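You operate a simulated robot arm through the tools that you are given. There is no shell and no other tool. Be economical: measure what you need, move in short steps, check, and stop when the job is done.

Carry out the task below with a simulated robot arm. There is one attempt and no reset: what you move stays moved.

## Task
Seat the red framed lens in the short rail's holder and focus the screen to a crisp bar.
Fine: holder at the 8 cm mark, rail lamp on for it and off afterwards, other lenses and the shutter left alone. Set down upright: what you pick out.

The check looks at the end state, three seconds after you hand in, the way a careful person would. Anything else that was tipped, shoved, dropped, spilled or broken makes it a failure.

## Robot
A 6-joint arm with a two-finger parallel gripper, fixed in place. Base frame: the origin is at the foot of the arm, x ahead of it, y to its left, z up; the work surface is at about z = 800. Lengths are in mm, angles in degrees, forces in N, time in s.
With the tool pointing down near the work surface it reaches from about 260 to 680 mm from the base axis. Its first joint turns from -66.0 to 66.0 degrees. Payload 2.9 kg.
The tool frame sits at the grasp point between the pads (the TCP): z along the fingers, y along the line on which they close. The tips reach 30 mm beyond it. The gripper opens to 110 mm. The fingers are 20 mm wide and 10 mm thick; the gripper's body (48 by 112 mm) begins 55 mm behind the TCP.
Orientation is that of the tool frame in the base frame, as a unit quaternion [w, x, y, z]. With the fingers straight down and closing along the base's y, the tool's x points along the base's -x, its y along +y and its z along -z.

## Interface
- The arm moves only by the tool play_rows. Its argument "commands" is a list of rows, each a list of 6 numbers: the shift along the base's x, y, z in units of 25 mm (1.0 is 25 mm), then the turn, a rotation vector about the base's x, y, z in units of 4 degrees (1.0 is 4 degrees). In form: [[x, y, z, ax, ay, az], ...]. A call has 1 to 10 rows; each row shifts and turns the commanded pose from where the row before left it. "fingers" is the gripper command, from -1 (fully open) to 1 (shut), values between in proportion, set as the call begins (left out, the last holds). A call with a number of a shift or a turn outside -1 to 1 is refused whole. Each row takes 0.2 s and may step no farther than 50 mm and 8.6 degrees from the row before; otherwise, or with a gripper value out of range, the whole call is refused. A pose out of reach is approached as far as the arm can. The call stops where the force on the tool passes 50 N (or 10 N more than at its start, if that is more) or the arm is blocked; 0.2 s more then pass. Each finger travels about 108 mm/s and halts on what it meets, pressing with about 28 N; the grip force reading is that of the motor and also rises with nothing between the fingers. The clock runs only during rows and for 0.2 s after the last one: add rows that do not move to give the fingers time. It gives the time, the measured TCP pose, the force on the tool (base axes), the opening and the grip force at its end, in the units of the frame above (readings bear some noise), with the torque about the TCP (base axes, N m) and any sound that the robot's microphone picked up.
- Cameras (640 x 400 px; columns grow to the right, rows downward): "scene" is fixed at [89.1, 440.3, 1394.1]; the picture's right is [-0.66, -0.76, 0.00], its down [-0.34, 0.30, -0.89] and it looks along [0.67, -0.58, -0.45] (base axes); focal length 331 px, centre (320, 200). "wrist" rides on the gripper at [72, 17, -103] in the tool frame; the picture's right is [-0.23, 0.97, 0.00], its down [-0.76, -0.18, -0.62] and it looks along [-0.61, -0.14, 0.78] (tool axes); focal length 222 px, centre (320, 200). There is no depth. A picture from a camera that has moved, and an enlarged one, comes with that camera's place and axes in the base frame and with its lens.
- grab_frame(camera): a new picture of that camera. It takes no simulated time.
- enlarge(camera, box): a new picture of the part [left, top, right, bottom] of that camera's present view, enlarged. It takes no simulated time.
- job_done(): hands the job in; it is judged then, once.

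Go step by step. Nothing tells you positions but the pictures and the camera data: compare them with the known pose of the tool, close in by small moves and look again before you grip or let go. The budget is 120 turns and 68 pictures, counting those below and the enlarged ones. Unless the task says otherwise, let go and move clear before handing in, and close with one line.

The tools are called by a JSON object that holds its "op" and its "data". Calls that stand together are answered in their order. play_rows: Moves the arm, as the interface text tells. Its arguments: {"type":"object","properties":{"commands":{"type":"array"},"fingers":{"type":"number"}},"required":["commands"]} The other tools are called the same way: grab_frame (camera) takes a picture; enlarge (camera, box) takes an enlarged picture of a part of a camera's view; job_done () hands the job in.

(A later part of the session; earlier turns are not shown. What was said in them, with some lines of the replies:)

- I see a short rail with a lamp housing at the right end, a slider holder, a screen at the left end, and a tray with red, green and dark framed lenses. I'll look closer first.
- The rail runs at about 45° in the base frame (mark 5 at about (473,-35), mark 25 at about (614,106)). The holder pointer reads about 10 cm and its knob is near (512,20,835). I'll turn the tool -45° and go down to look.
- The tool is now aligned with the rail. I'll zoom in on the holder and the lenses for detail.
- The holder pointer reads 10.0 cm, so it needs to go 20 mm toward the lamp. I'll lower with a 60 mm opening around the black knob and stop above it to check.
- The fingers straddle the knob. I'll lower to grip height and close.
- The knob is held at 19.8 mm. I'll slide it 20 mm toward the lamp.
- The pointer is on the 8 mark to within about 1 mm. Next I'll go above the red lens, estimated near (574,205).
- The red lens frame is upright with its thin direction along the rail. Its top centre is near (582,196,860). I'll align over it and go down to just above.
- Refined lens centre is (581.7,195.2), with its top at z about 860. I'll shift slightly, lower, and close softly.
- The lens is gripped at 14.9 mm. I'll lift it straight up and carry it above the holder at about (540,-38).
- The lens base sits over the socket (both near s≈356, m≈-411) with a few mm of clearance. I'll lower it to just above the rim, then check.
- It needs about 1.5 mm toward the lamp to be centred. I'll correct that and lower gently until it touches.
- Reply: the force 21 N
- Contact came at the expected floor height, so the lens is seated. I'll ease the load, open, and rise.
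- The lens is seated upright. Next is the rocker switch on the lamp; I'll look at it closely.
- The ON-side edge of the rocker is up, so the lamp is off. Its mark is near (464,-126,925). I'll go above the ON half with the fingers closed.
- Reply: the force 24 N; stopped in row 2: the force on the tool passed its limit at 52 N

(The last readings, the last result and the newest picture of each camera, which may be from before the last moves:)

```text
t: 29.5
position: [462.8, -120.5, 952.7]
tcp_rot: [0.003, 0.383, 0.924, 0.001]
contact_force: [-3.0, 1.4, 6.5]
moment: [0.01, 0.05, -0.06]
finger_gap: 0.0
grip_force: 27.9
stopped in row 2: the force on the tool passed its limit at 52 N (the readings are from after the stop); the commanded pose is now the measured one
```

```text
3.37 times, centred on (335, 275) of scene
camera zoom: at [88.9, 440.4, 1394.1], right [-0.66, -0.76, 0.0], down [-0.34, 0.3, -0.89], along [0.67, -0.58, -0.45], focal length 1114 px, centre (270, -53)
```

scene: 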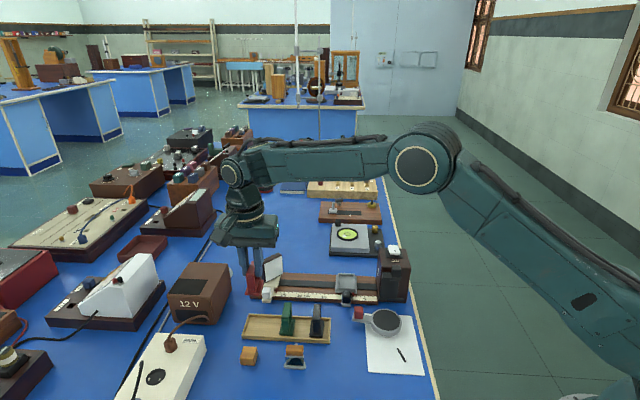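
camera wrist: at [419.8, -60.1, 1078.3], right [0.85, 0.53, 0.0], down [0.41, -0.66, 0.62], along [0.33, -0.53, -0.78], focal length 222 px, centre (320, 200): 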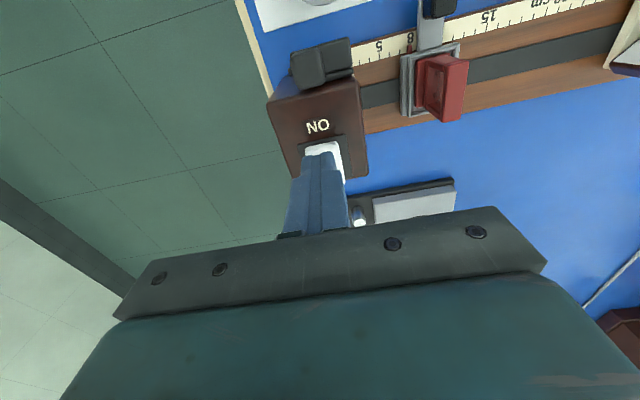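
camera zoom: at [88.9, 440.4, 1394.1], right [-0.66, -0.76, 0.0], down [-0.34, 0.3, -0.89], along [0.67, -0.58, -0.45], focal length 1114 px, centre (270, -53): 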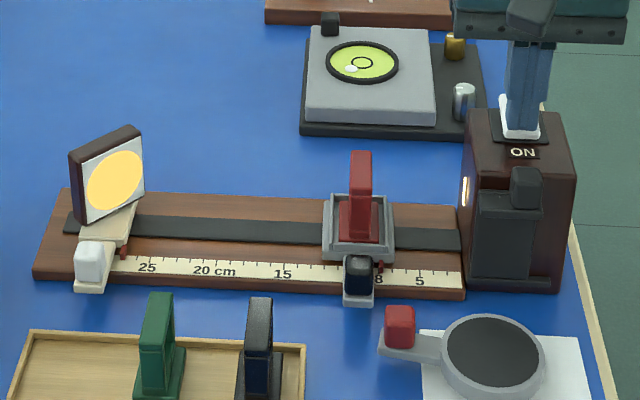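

The lamp is on and the screen shows a blurred disc. I'll back off the switch and go above the screen slider's white knob, near (627,145).

{"op": "play_rows", "data": {"commands": [[0, 0, 1, 0, 0, 0], [0, 0, 1, 0, 0, 0], [0.4, 0.7, 0, 0, 0, 0], [0.6, 0.98, 0, 0, 0, 0], [0.6, 0.98, 0, 0, 0, 0], [0.6, 0.98, 0, 0, 0, 0], [0.6, 0.98, 0, 0, 0, 0], [0.6, 0.98, 0, 0, 0, 0], [0.6, 0.98, 0, 0, 0, 0], [0.6, 0.98, 0, 0, 0, 0]]}}

{"op": "play_rows", "data": {"commands": [[0.6, 0.98, 0, 0, 0, 0], [0.6, 0.98, 0, 0, 0, 0], [0.6, 0.98, 0, 0, 0, 0], [0.6, 0.98, -0.5, 0, 0, 0], [0, 0, -0.8, 0, 0, 0], [0, 0, 0, 0, 0, 0]], "fingers": -0.1}}

{"op": "grab_frame", "data": {"camera": "wrist"}}

{"op": "enlarge", "data": {"camera": "scene", "box": [230, 220, 350, 310]}}

```text
t: 31.7
position: [576.8, 68.9, 1001.4]
tcp_rot: [0.003, 0.383, 0.924, 0.001]
contact_force: [0.7, 0.0, 0.7]
moment: [0.0, -0.01, 0.02]
finger_gap: 0.2
grip_force: 28.3
```

```text
t: 33.1
position: [638.4, 167.8, 969.2]
tcp_rot: [0.003, 0.383, 0.924, 0.001]
contact_force: [-0.2, -0.2, 0.1]
moment: [0.02, 0.03, -0.03]
finger_gap: 60.6
grip_force: 0.2
```

```text
23 pictures are left
camera wrist: at [596.5, 230.8, 1072.1], right [0.85, 0.53, 0.0], down [0.41, -0.66, 0.63], along [0.33, -0.53, -0.78], focal length 222 px, centre (320, 200)
```

wrist: 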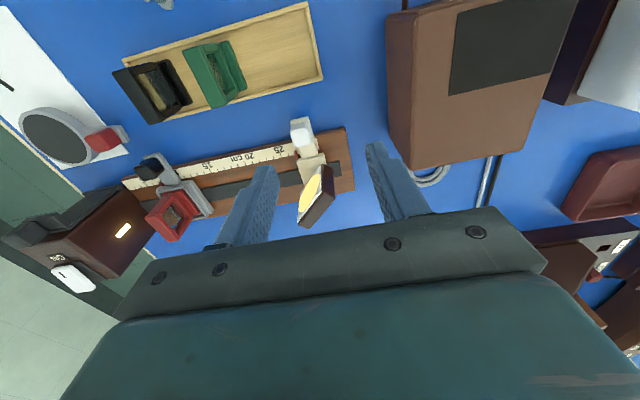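

```text
4.44 times, centred on (290, 265) of scene
camera zoom: at [89.0, 440.3, 1394.1], right [-0.66, -0.76, 0.0], down [-0.34, 0.3, -0.89], along [0.67, -0.58, -0.45], focal length 1469 px, centre (453, -89)
```

zoom: 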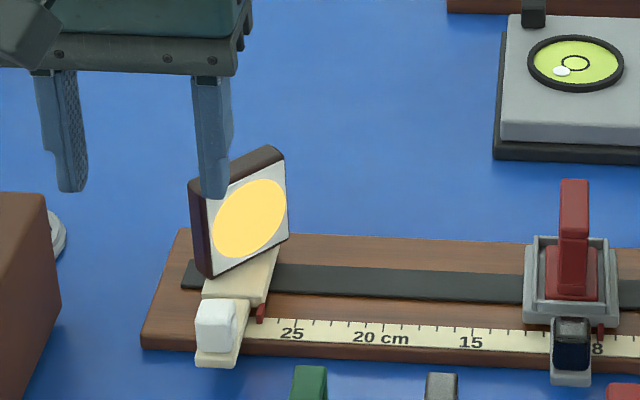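

{"op": "enlarge", "data": {"camera": "wrist", "box": [250, 100, 390, 240]}}

```text
2.86 times, centred on (320, 170) of wrist
camera zoom: at [596.5, 230.8, 1072.1], right [0.85, 0.53, 0.0], down [0.41, -0.66, 0.63], along [0.33, -0.53, -0.78], focal length 635 px, centre (320, 286)
```

zoom: 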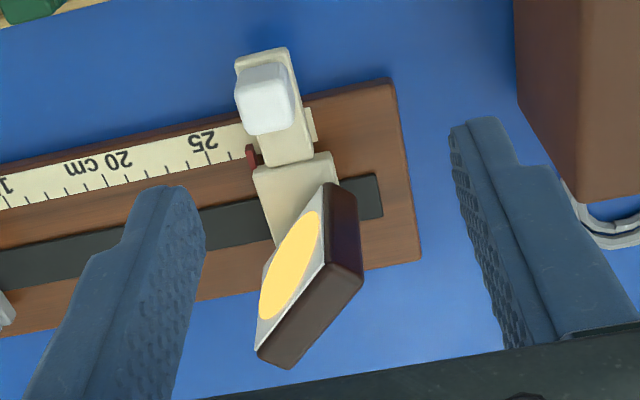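

{"op": "play_rows", "data": {"commands": [[-0.16, -0.55, -0.2, 0, 0, 0], [-0.16, -0.54, -0.9, 0, 0, 0], [0, 0, -1, 0, 0, 0], [0, 0, -0.9, 0, 0, 0], [0, 0, 0, 0, 0, 0]]}}

{"op": "enlarge", "data": {"camera": "wrist", "box": [220, 80, 420, 230]}}

```text
t: 34.3
position: [630.5, 139.6, 894.1]
tcp_rot: [0.003, 0.383, 0.924, 0.0]
contact_force: [0.6, 1.1, 0.2]
moment: [0.02, 0.02, -0.02]
finger_gap: 60.7
grip_force: 0.2
```

```text
2.67 times, centred on (320, 155) of wrist
camera zoom: at [589.4, 201.1, 997.5], right [0.85, 0.53, 0.0], down [0.41, -0.66, 0.63], along [0.33, -0.53, -0.78], focal length 592 px, centre (320, 320)
```

zoom: 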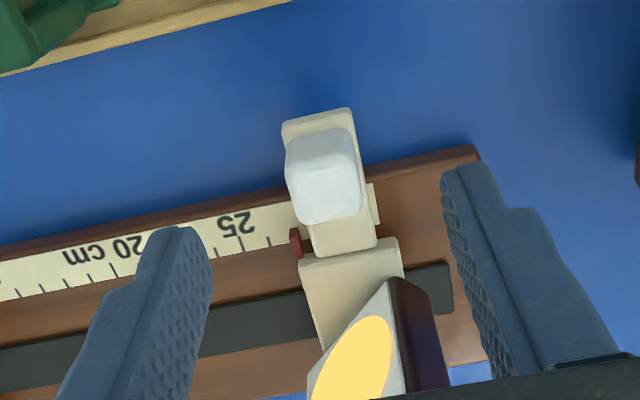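

{"op": "play_rows", "data": {"commands": [[0, 0, -0.8, 0, 0, 0], [0, 0, -0.72, 0, 0, 0], [0, 0, 0, 0, 0, 0]]}}

{"op": "play_rows", "data": {"commands": [[0, 0, 0, 0, 0, 0], [0, 0, 0, 0, 0, 0], [0, 0, 0, 0, 0, 0]], "fingers": 1}}

{"op": "play_rows", "data": {"commands": [[-0.4, -0.4, 0, 0, 0, 0], [-0.4, -0.4, 0, 0, 0, 0], [-0.4, -0.4, 0, 0, 0, 0], [0, 0, 0, 0, 0, 0]]}}

{"op": "enlarge", "data": {"camera": "scene", "box": [230, 220, 370, 310]}}

```text
t: 35.1
position: [630.2, 139.1, 856.1]
tcp_rot: [0.003, 0.382, 0.924, 0.0]
contact_force: [-0.9, -0.5, 0.0]
moment: [0.01, 0.04, 0.03]
finger_gap: 60.6
grip_force: 0.1
```

```text
t: 35.9
position: [630.0, 139.2, 856.3]
tcp_rot: [0.003, 0.383, 0.924, 0.001]
contact_force: [0.6, 0.1, -2.1]
moment: [-0.78, -0.38, 0.05]
finger_gap: 19.9
grip_force: 45.1
```

```text
t: 36.9
position: [600.2, 109.1, 855.1]
tcp_rot: [0.003, 0.384, 0.924, 0.001]
contact_force: [8.3, -6.2, -0.7]
moment: [-0.41, 0.11, 0.21]
finger_gap: 19.9
grip_force: 45.3
```

```text
4.44 times, centred on (300, 265) of scene
camera zoom: at [89.3, 440.1, 1394.2], right [-0.66, -0.76, 0.0], down [-0.34, 0.3, -0.89], along [0.67, -0.58, -0.45], focal length 1469 px, centre (409, -89)
```

zoom: 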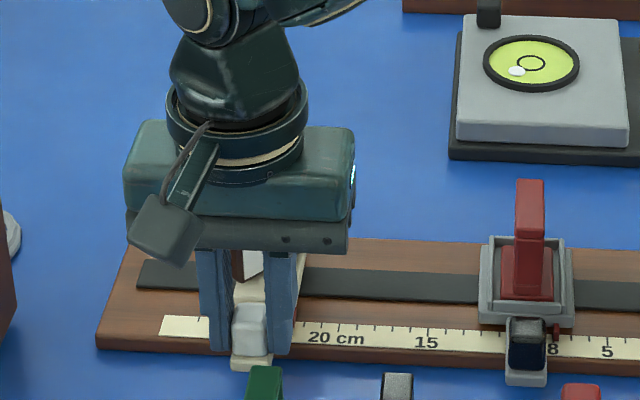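

The scene view of the screen is blocked by the gripper, so I'll check through the wrist camera.

{"op": "enlarge", "data": {"camera": "wrist", "box": [200, 100, 440, 250]}}

```text
2.67 times, centred on (320, 175) of wrist
camera zoom: at [558.9, 171.9, 959.5], right [0.85, 0.53, 0.0], down [0.41, -0.66, 0.63], along [0.33, -0.53, -0.78], focal length 592 px, centre (320, 267)
```

zoom: 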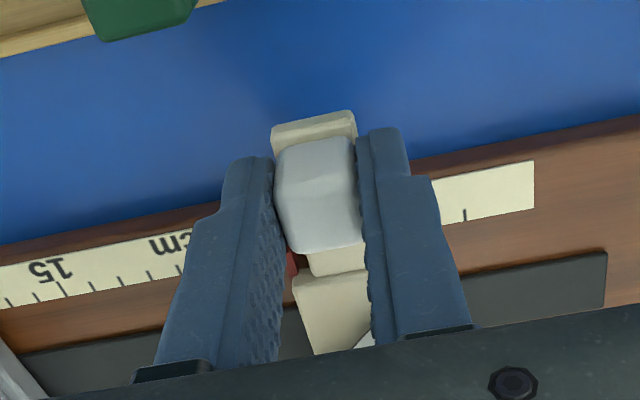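

{"op": "play_rows", "data": {"commands": [[0, 0, 0, 0, 0, 0], [0, 0, 0, 0, 0, 0], [0, 0, 1, 0, 0, 0], [0, 0, 1, 0, 0, 0], [0, 0, 1, 0, 0, 0], [0, 0, 1, 0, 0, 0], [0, 0, 1, 0, 0, 0], [0, 0, 0, 0, 0, 0]], "fingers": -0.1}}

{"op": "enlarge", "data": {"camera": "scene", "box": [250, 230, 370, 305]}}

```text
t: 38.7
position: [598.8, 109.9, 981.0]
tcp_rot: [0.004, 0.383, 0.924, 0.001]
contact_force: [-0.1, -0.2, 0.6]
moment: [0.0, 0.0, 0.0]
finger_gap: 60.6
grip_force: 0.1
```

```text
5.33 times, centred on (310, 268) of scene
camera zoom: at [89.0, 440.3, 1394.1], right [-0.66, -0.76, 0.0], down [-0.34, 0.3, -0.89], along [0.67, -0.58, -0.45], focal length 1763 px, centre (373, -160)
```

zoom: 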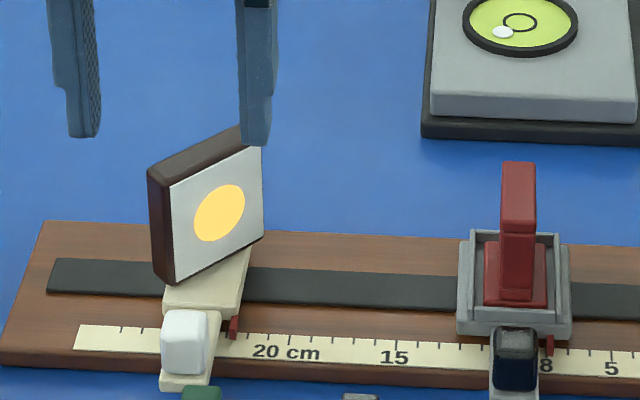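

The disc shrank as expected, and linear extrapolation puts focus near 17 cm. I'll move the screen about 40 mm further and look again.

{"op": "play_rows", "data": {"commands": [[0, 0, -1, 0, 0, 0], [0, 0, -1, 0, 0, 0], [0, 0, -1, 0, 0, 0], [0, 0, -1, 0, 0, 0], [0, 0, -1, 0, 0, 0], [0, 0, 0, 0, 0, 0]]}}

{"op": "play_rows", "data": {"commands": [[0, 0, 0, 0, 0, 0], [0, 0, 0, 0, 0, 0], [0, 0, 0, 0, 0, 0], [-0.38, -0.38, 0, 0, 0, 0], [-0.38, -0.38, 0, 0, 0, 0], [-0.38, -0.38, 0, 0, 0, 0], [0, 0, 0, 0, 0, 0], [0, 0, 0, 0, 0, 0]], "fingers": 1}}

{"op": "play_rows", "data": {"commands": [[0, 0, 0, 0, 0, 0], [0, 0, 0, 0, 0, 0], [0, 0, 1, 0, 0, 0], [0, 0, 1, 0, 0, 0], [0, 0, 1, 0, 0, 0], [0, 0, 1, 0, 0, 0], [0, 0, 1, 0, 0, 0], [0, 0, 0, 0, 0, 0]], "fingers": -0.1}}

{"op": "enlarge", "data": {"camera": "scene", "box": [265, 235, 375, 305]}}

```text
t: 40.1
position: [602.2, 108.4, 857.3]
tcp_rot: [0.004, 0.382, 0.924, 0.001]
contact_force: [-0.7, 0.9, -0.3]
moment: [-0.01, 0.01, -0.02]
finger_gap: 60.5
grip_force: 0.0
```

```text
t: 41.9
position: [572.2, 80.3, 856.4]
tcp_rot: [0.005, 0.384, 0.923, 0.002]
contact_force: [9.2, -10.3, 7.4]
moment: [-0.08, 0.64, 0.14]
finger_gap: 19.8
grip_force: 44.9
```

```text
t: 43.7
position: [573.5, 80.7, 981.9]
tcp_rot: [0.004, 0.384, 0.923, 0.001]
contact_force: [-0.8, 0.2, 1.1]
moment: [0.0, 0.01, 0.0]
finger_gap: 60.3
grip_force: 0.0
```

```text
5.71 times, centred on (320, 270) of scene
camera zoom: at [89.0, 440.3, 1394.1], right [-0.66, -0.76, 0.0], down [-0.34, 0.3, -0.89], along [0.67, -0.58, -0.45], focal length 1889 px, centre (320, -200)
```

zoom: 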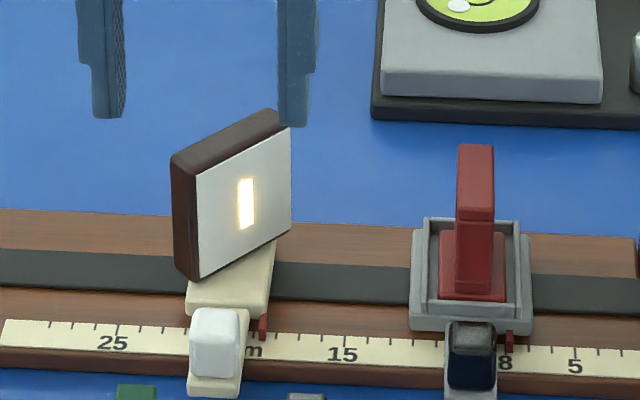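

A bar is already visible. I'll look closer for sharpness.

{"op": "enlarge", "data": {"camera": "scene", "box": [294, 255, 322, 300]}}

```text
8.89 times, centred on (308, 278) of scene
camera zoom: at [89.0, 440.3, 1394.1], right [-0.66, -0.76, 0.0], down [-0.34, 0.3, -0.89], along [0.67, -0.58, -0.45], focal length 2939 px, centre (427, -489)
```

zoom: 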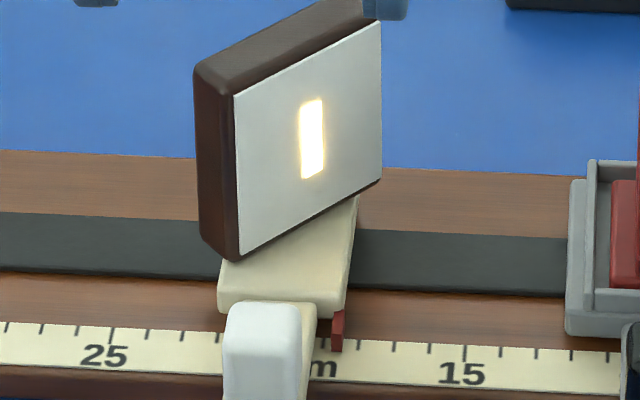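

The bar at about 18.5 cm still has a soft edge. I'll step 10 mm closer to compare.

{"op": "play_rows", "data": {"commands": [[0, 0, -1, 0, 0, 0], [0, 0, -1, 0, 0, 0], [0, 0, -1, 0, 0, 0], [0, 0, -1, 0, 0, 0], [0, 0, -1, 0, 0, 0], [0, 0, 0, 0, 0, 0]]}}

{"op": "play_rows", "data": {"commands": [[0, 0, 0, 0, 0, 0], [0, 0, 0, 0, 0, 0], [0, 0, 0, 0, 0, 0], [-0.14, -0.14, 0, 0, 0, 0], [-0.14, -0.14, 0, 0, 0, 0], [0, 0, 0, 0, 0, 0], [0, 0, 0, 0, 0, 0]], "fingers": 1}}

{"op": "play_rows", "data": {"commands": [[0, 0, 0, 0, 0, 0], [0, 0, 0, 0, 0, 0], [0, 0, 1, 0, 0, 0], [0, 0, 1, 0, 0, 0], [0, 0, 1, 0, 0, 0], [0, 0, 1, 0, 0, 0], [0, 0, 1, 0, 0, 0], [0, 0, 0, 0, 0, 0]], "fingers": -0.1}}

{"op": "enlarge", "data": {"camera": "scene", "box": [294, 255, 322, 300]}}

```text
t: 45.1
position: [570.8, 79.1, 855.3]
tcp_rot: [0.003, 0.383, 0.924, 0.001]
contact_force: [0.2, 0.1, 0.1]
moment: [0.03, -0.01, 0.02]
finger_gap: 60.2
grip_force: 0.1
```

```text
t: 46.7
position: [562.8, 73.3, 855.0]
tcp_rot: [0.003, 0.383, 0.924, 0.0]
contact_force: [3.3, -2.9, -7.2]
moment: [-0.62, -0.26, 0.07]
finger_gap: 19.8
grip_force: 45.3
```

```text
t: 48.5
position: [562.7, 74.1, 981.1]
tcp_rot: [0.003, 0.382, 0.924, 0.0]
contact_force: [0.4, 0.3, 0.1]
moment: [0.04, 0.0, 0.0]
finger_gap: 60.8
grip_force: 0.0
```

```text
8.89 times, centred on (308, 278) of scene
camera zoom: at [89.0, 440.3, 1394.1], right [-0.66, -0.76, 0.0], down [-0.34, 0.3, -0.89], along [0.67, -0.58, -0.45], focal length 2939 px, centre (427, -489)
```

zoom: 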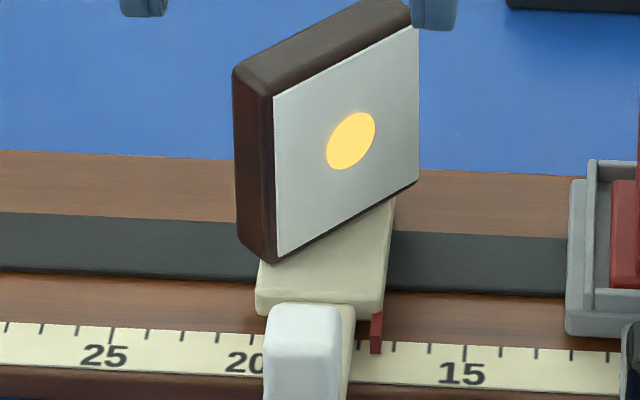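

Passing the focus gave a disc again. Comparing disc sizes on both sides puts focus near 18.8 cm, so I'll move back about 13 mm.

{"op": "play_rows", "data": {"commands": [[0, 0, -1, 0, 0, 0], [0, 0, -1, 0, 0, 0], [0, 0, -1, 0, 0, 0], [0, 0, -1, 0, 0, 0], [0, 0, -1, 0, 0, 0], [0, 0, 0, 0, 0, 0]]}}

{"op": "play_rows", "data": {"commands": [[0, 0, 0, 0, 0, 0], [0, 0, 0, 0, 0, 0], [0, 0, 0, 0, 0, 0], [0.185, 0.185, 0, 0, 0, 0], [0.185, 0.185, 0, 0, 0, 0], [0, 0, 0, 0, 0, 0], [0, 0, 0, 0, 0, 0]], "fingers": 1}}

{"op": "play_rows", "data": {"commands": [[0, 0, 0, 0, 0, 0], [0, 0, 0, 0, 0, 0], [0, 0, 1, 0, 0, 0], [0, 0, 1, 0, 0, 0], [0, 0, 1, 0, 0, 0], [0, 0, 1, 0, 0, 0], [0, 0, 1, 0, 0, 0], [0, 0, 0, 0, 0, 0]], "fingers": -0.1}}

{"op": "enlarge", "data": {"camera": "scene", "box": [294, 255, 322, 300]}}

```text
t: 49.9
position: [565.1, 74.3, 858.7]
tcp_rot: [0.002, 0.383, 0.924, 0.0]
contact_force: [1.7, 0.0, 1.3]
moment: [-0.03, -0.01, 0.0]
finger_gap: 60.5
grip_force: 0.0
```

```text
t: 51.5
position: [574.1, 82.7, 858.5]
tcp_rot: [0.003, 0.383, 0.924, 0.001]
contact_force: [-1.2, 0.0, 5.7]
moment: [0.31, 0.92, -0.06]
finger_gap: 19.8
grip_force: 44.8
```

```text
t: 53.3
position: [573.4, 81.8, 983.7]
tcp_rot: [0.003, 0.382, 0.924, 0.001]
contact_force: [-0.1, 0.0, 0.1]
moment: [0.01, -0.01, -0.01]
finger_gap: 60.5
grip_force: 0.1
```

```text
8.89 times, centred on (308, 278) of scene
camera zoom: at [89.0, 440.3, 1394.1], right [-0.66, -0.76, 0.0], down [-0.34, 0.3, -0.89], along [0.67, -0.58, -0.45], focal length 2939 px, centre (427, -489)
```

zoom: 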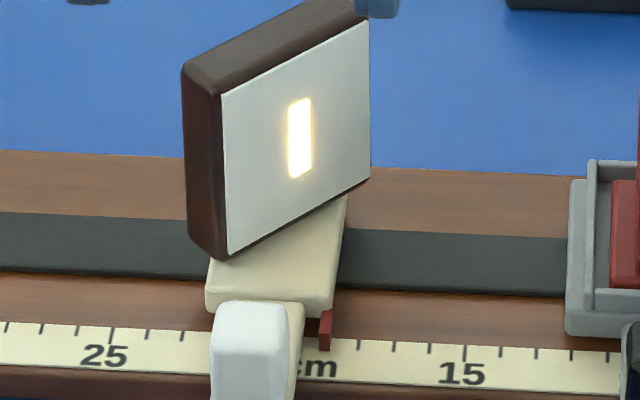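

The bar is crisp here at about 18.9 cm and looked the same at 18.5 cm, so it's within the focus band. Next I'll switch the lamp off by going above the rocker's far half with the fingers closed.

{"op": "play_rows", "data": {"commands": [[0, 0, 0.5, 0, 0, 0], [-0.425, -0.97, 0, 0, 0, 0], [-0.425, -0.97, 0, 0, 0, 0], [-0.425, -0.97, 0, 0, 0, 0], [-0.425, -0.97, 0, 0, 0, 0], [-0.425, -0.97, 0, 0, 0, 0], [-0.425, -0.97, 0, 0, 0, 0], [-0.425, -0.97, 0, 0, 0, 0], [-0.425, -0.97, 0, 0, 0, 0], [-0.425, -0.97, 0, 0, 0, 0]], "fingers": 1}}

{"op": "play_rows", "data": {"commands": [[0, 0, -0.9, 0, 0, 0], [0, 0, -0.1, 0, 0, 0], [0, 0, 0, 0, 0, 0]]}}

{"op": "enlarge", "data": {"camera": "scene", "box": [370, 220, 430, 270]}}

```text
t: 55.5
position: [479.1, -135.6, 994.4]
tcp_rot: [0.003, 0.382, 0.924, 0.001]
contact_force: [-0.9, -0.8, -0.8]
moment: [-0.02, -0.01, 0.02]
finger_gap: 0.0
grip_force: 27.9
```

```text
t: 56.3
position: [477.7, -136.1, 969.3]
tcp_rot: [0.003, 0.382, 0.924, 0.0]
contact_force: [0.2, 0.9, -0.9]
moment: [0.0, 0.01, -0.01]
finger_gap: 0.0
grip_force: 28.0
```

```text
8.00 times, centred on (400, 245) of scene
camera zoom: at [89.1, 440.3, 1394.1], right [-0.66, -0.76, 0.0], down [-0.34, 0.3, -0.89], along [0.67, -0.58, -0.45], focal length 2645 px, centre (-320, -160)
```

zoom: 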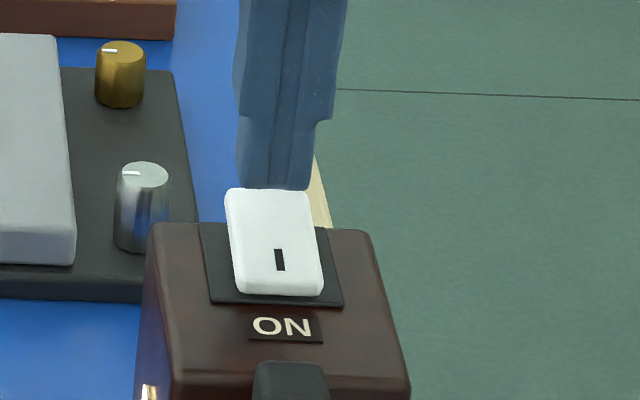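

{"op": "play_rows", "data": {"commands": [[0, 0, -0.3, 0, 0, 0], [0, 0, -0.15, 0, 0, 0], [0, 0, 0, 0, 0, 0]]}}

{"op": "play_rows", "data": {"commands": [[0, 0, -0.12, 0, 0, 0], [0, 0, 0, 0, 0, 0]]}}

```text
t: 57.1
position: [477.5, -135.6, 957.5]
tcp_rot: [0.003, 0.383, 0.924, 0.001]
contact_force: [-1.4, -0.5, -0.1]
moment: [0.05, 0.06, 0.01]
finger_gap: 0.0
grip_force: 27.8
```

```text
t: 57.7
position: [477.2, -135.5, 954.4]
tcp_rot: [0.003, 0.383, 0.924, 0.001]
contact_force: [-0.4, 0.0, 0.8]
moment: [-0.02, -0.04, 0.0]
finger_gap: 0.0
grip_force: 27.7
```

{"op": "play_rows", "data": {"commands": [[0, 0, -0.12, 0, 0, 0], [0, 0, 0, 0, 0, 0]]}}

{"op": "play_rows", "data": {"commands": [[0, 0, -0.1, 0, 0, 0], [0, 0, 0, 0, 0, 0]]}}

{"op": "enlarge", "data": {"camera": "scene", "box": [280, 220, 430, 320]}}

```text
t: 58.3
position: [476.6, -135.2, 953.7]
tcp_rot: [0.005, 0.383, 0.924, 0.001]
contact_force: [-7.4, 0.4, 25.8]
moment: [0.06, 0.34, 0.02]
finger_gap: 0.1
grip_force: 27.6
```

```text
t: 58.7
position: [476.4, -135.9, 953.7]
tcp_rot: [0.006, 0.383, 0.924, 0.0]
contact_force: [-5.8, 0.7, 8.7]
moment: [0.01, 0.25, 0.0]
finger_gap: 0.0
grip_force: 28.1
stopped in row 2: the force on the tool passed its limit at 53 N (the readings are from after the stop); the commanded pose is now the measured one
```

```text
4.00 times, centred on (355, 270) of scene
camera zoom: at [88.8, 440.3, 1394.1], right [-0.66, -0.76, 0.0], down [-0.34, 0.3, -0.89], along [0.67, -0.58, -0.45], focal length 1322 px, centre (180, -80)
```

zoom: 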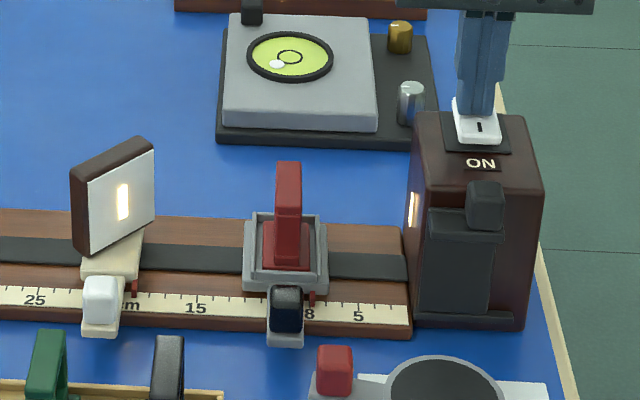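

The lamp is still lit. I'll lift slightly, shift outward on the far half, and press again.

{"op": "play_rows", "data": {"commands": [[0, 0, 0.3, 0, 0, 0], [0.2, -0.2, 0, 0, 0, 0], [0, 0, 0, 0, 0, 0]]}}

{"op": "play_rows", "data": {"commands": [[0, 0, -0.28, 0, 0, 0], [0, 0, -0.12, 0, 0, 0], [0, 0, -0.12, 0, 0, 0], [0, 0, -0.12, 0, 0, 0]]}}

{"op": "enlarge", "data": {"camera": "scene", "box": [290, 220, 430, 310]}}

```text
t: 59.5
position: [482.9, -140.5, 961.5]
tcp_rot: [0.005, 0.383, 0.924, 0.001]
contact_force: [0.8, 0.1, -0.4]
moment: [0.02, 0.0, -0.01]
finger_gap: 0.2
grip_force: 27.5
```

```text
t: 60.4
position: [483.6, -141.5, 954.8]
tcp_rot: [0.012, 0.384, 0.923, 0.002]
contact_force: [-0.7, -0.5, 1.3]
moment: [0.01, -0.02, 0.03]
finger_gap: 0.1
grip_force: 28.1
stopped in row 4: the force on the tool passed its limit at 56 N (the readings are from after the stop); the commanded pose is now the measured one
```

```text
4.44 times, centred on (360, 265) of scene
camera zoom: at [89.0, 440.3, 1394.1], right [-0.66, -0.76, 0.0], down [-0.34, 0.3, -0.89], along [0.67, -0.58, -0.45], focal length 1469 px, centre (142, -89)
```

zoom: 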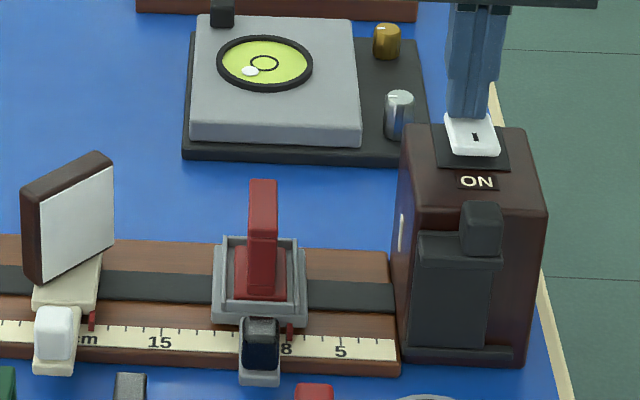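

The lamp is now off and the rocker has tipped to OFF. I'll retract, move clear, and do a final check.

{"op": "play_rows", "data": {"commands": [[0, 0, 1, 0, 0, 0], [0, 0, 1, 0, 0, 0], [0, 0, 1, 0, 0, 0], [0, 0, 1, 0, 0, 0], [-0.5, 0.3, 1, 0, 0, 0], [-0.5, 0.3, 1, 0, 0, 0], [-0.5, 0.3, 1, 0, 0, 0], [0, 0, 1, 0, 0, 0], [0, 0, 0, 0, 0, 0]], "fingers": 0}}

{"op": "enlarge", "data": {"camera": "scene", "box": [230, 230, 430, 355]}}

{"op": "enlarge", "data": {"camera": "scene", "box": [325, 260, 385, 300]}}

```text
t: 62.4
position: [447.6, -118.8, 1151.9]
tcp_rot: [0.009, 0.383, 0.924, 0.0]
contact_force: [0.2, 0.8, 0.2]
moment: [0.02, 0.01, 0.0]
finger_gap: 54.8
grip_force: 0.1
```

```text
3.20 times, centred on (330, 292) of scene
camera zoom: at [89.0, 440.3, 1394.1], right [-0.66, -0.76, 0.0], down [-0.34, 0.3, -0.89], along [0.67, -0.58, -0.45], focal length 1058 px, centre (288, -96)
```

zoom: 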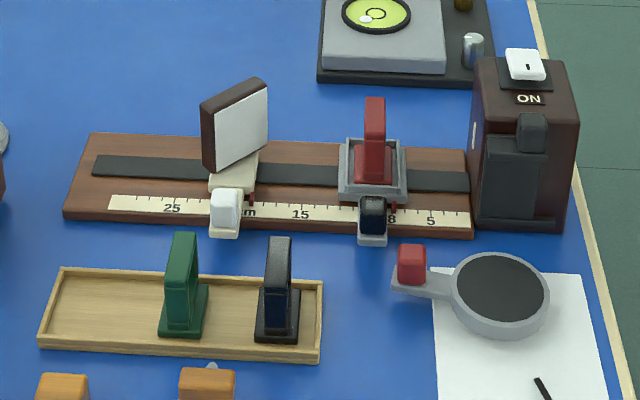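

```text
10.00 times, centred on (355, 280) of scene
camera zoom: at [89.0, 440.3, 1394.1], right [-0.66, -0.76, 0.0], down [-0.34, 0.3, -0.89], along [0.67, -0.58, -0.45], focal length 3306 px, centre (-30, -600)
```

zoom: 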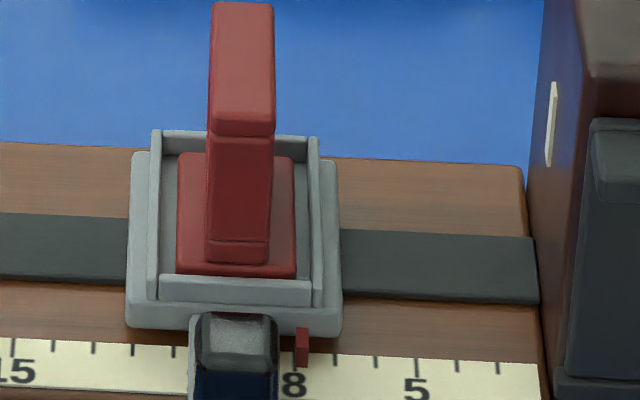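

The red lens is seated upright in the holder, the pointer is on the 8 cm mark, the screen is in focus, the lamp is off, and the other lenses and shutter look undisturbed. I'm handing in.

{"op": "job_done", "data": {}}

```text
The job is handed in.
```

The red framed lens is seated upright in the holder at the 8 cm mark, to within about 1 mm. The screen, at about 18.9 cm, showed a crisp bar, and the lamp is now off.
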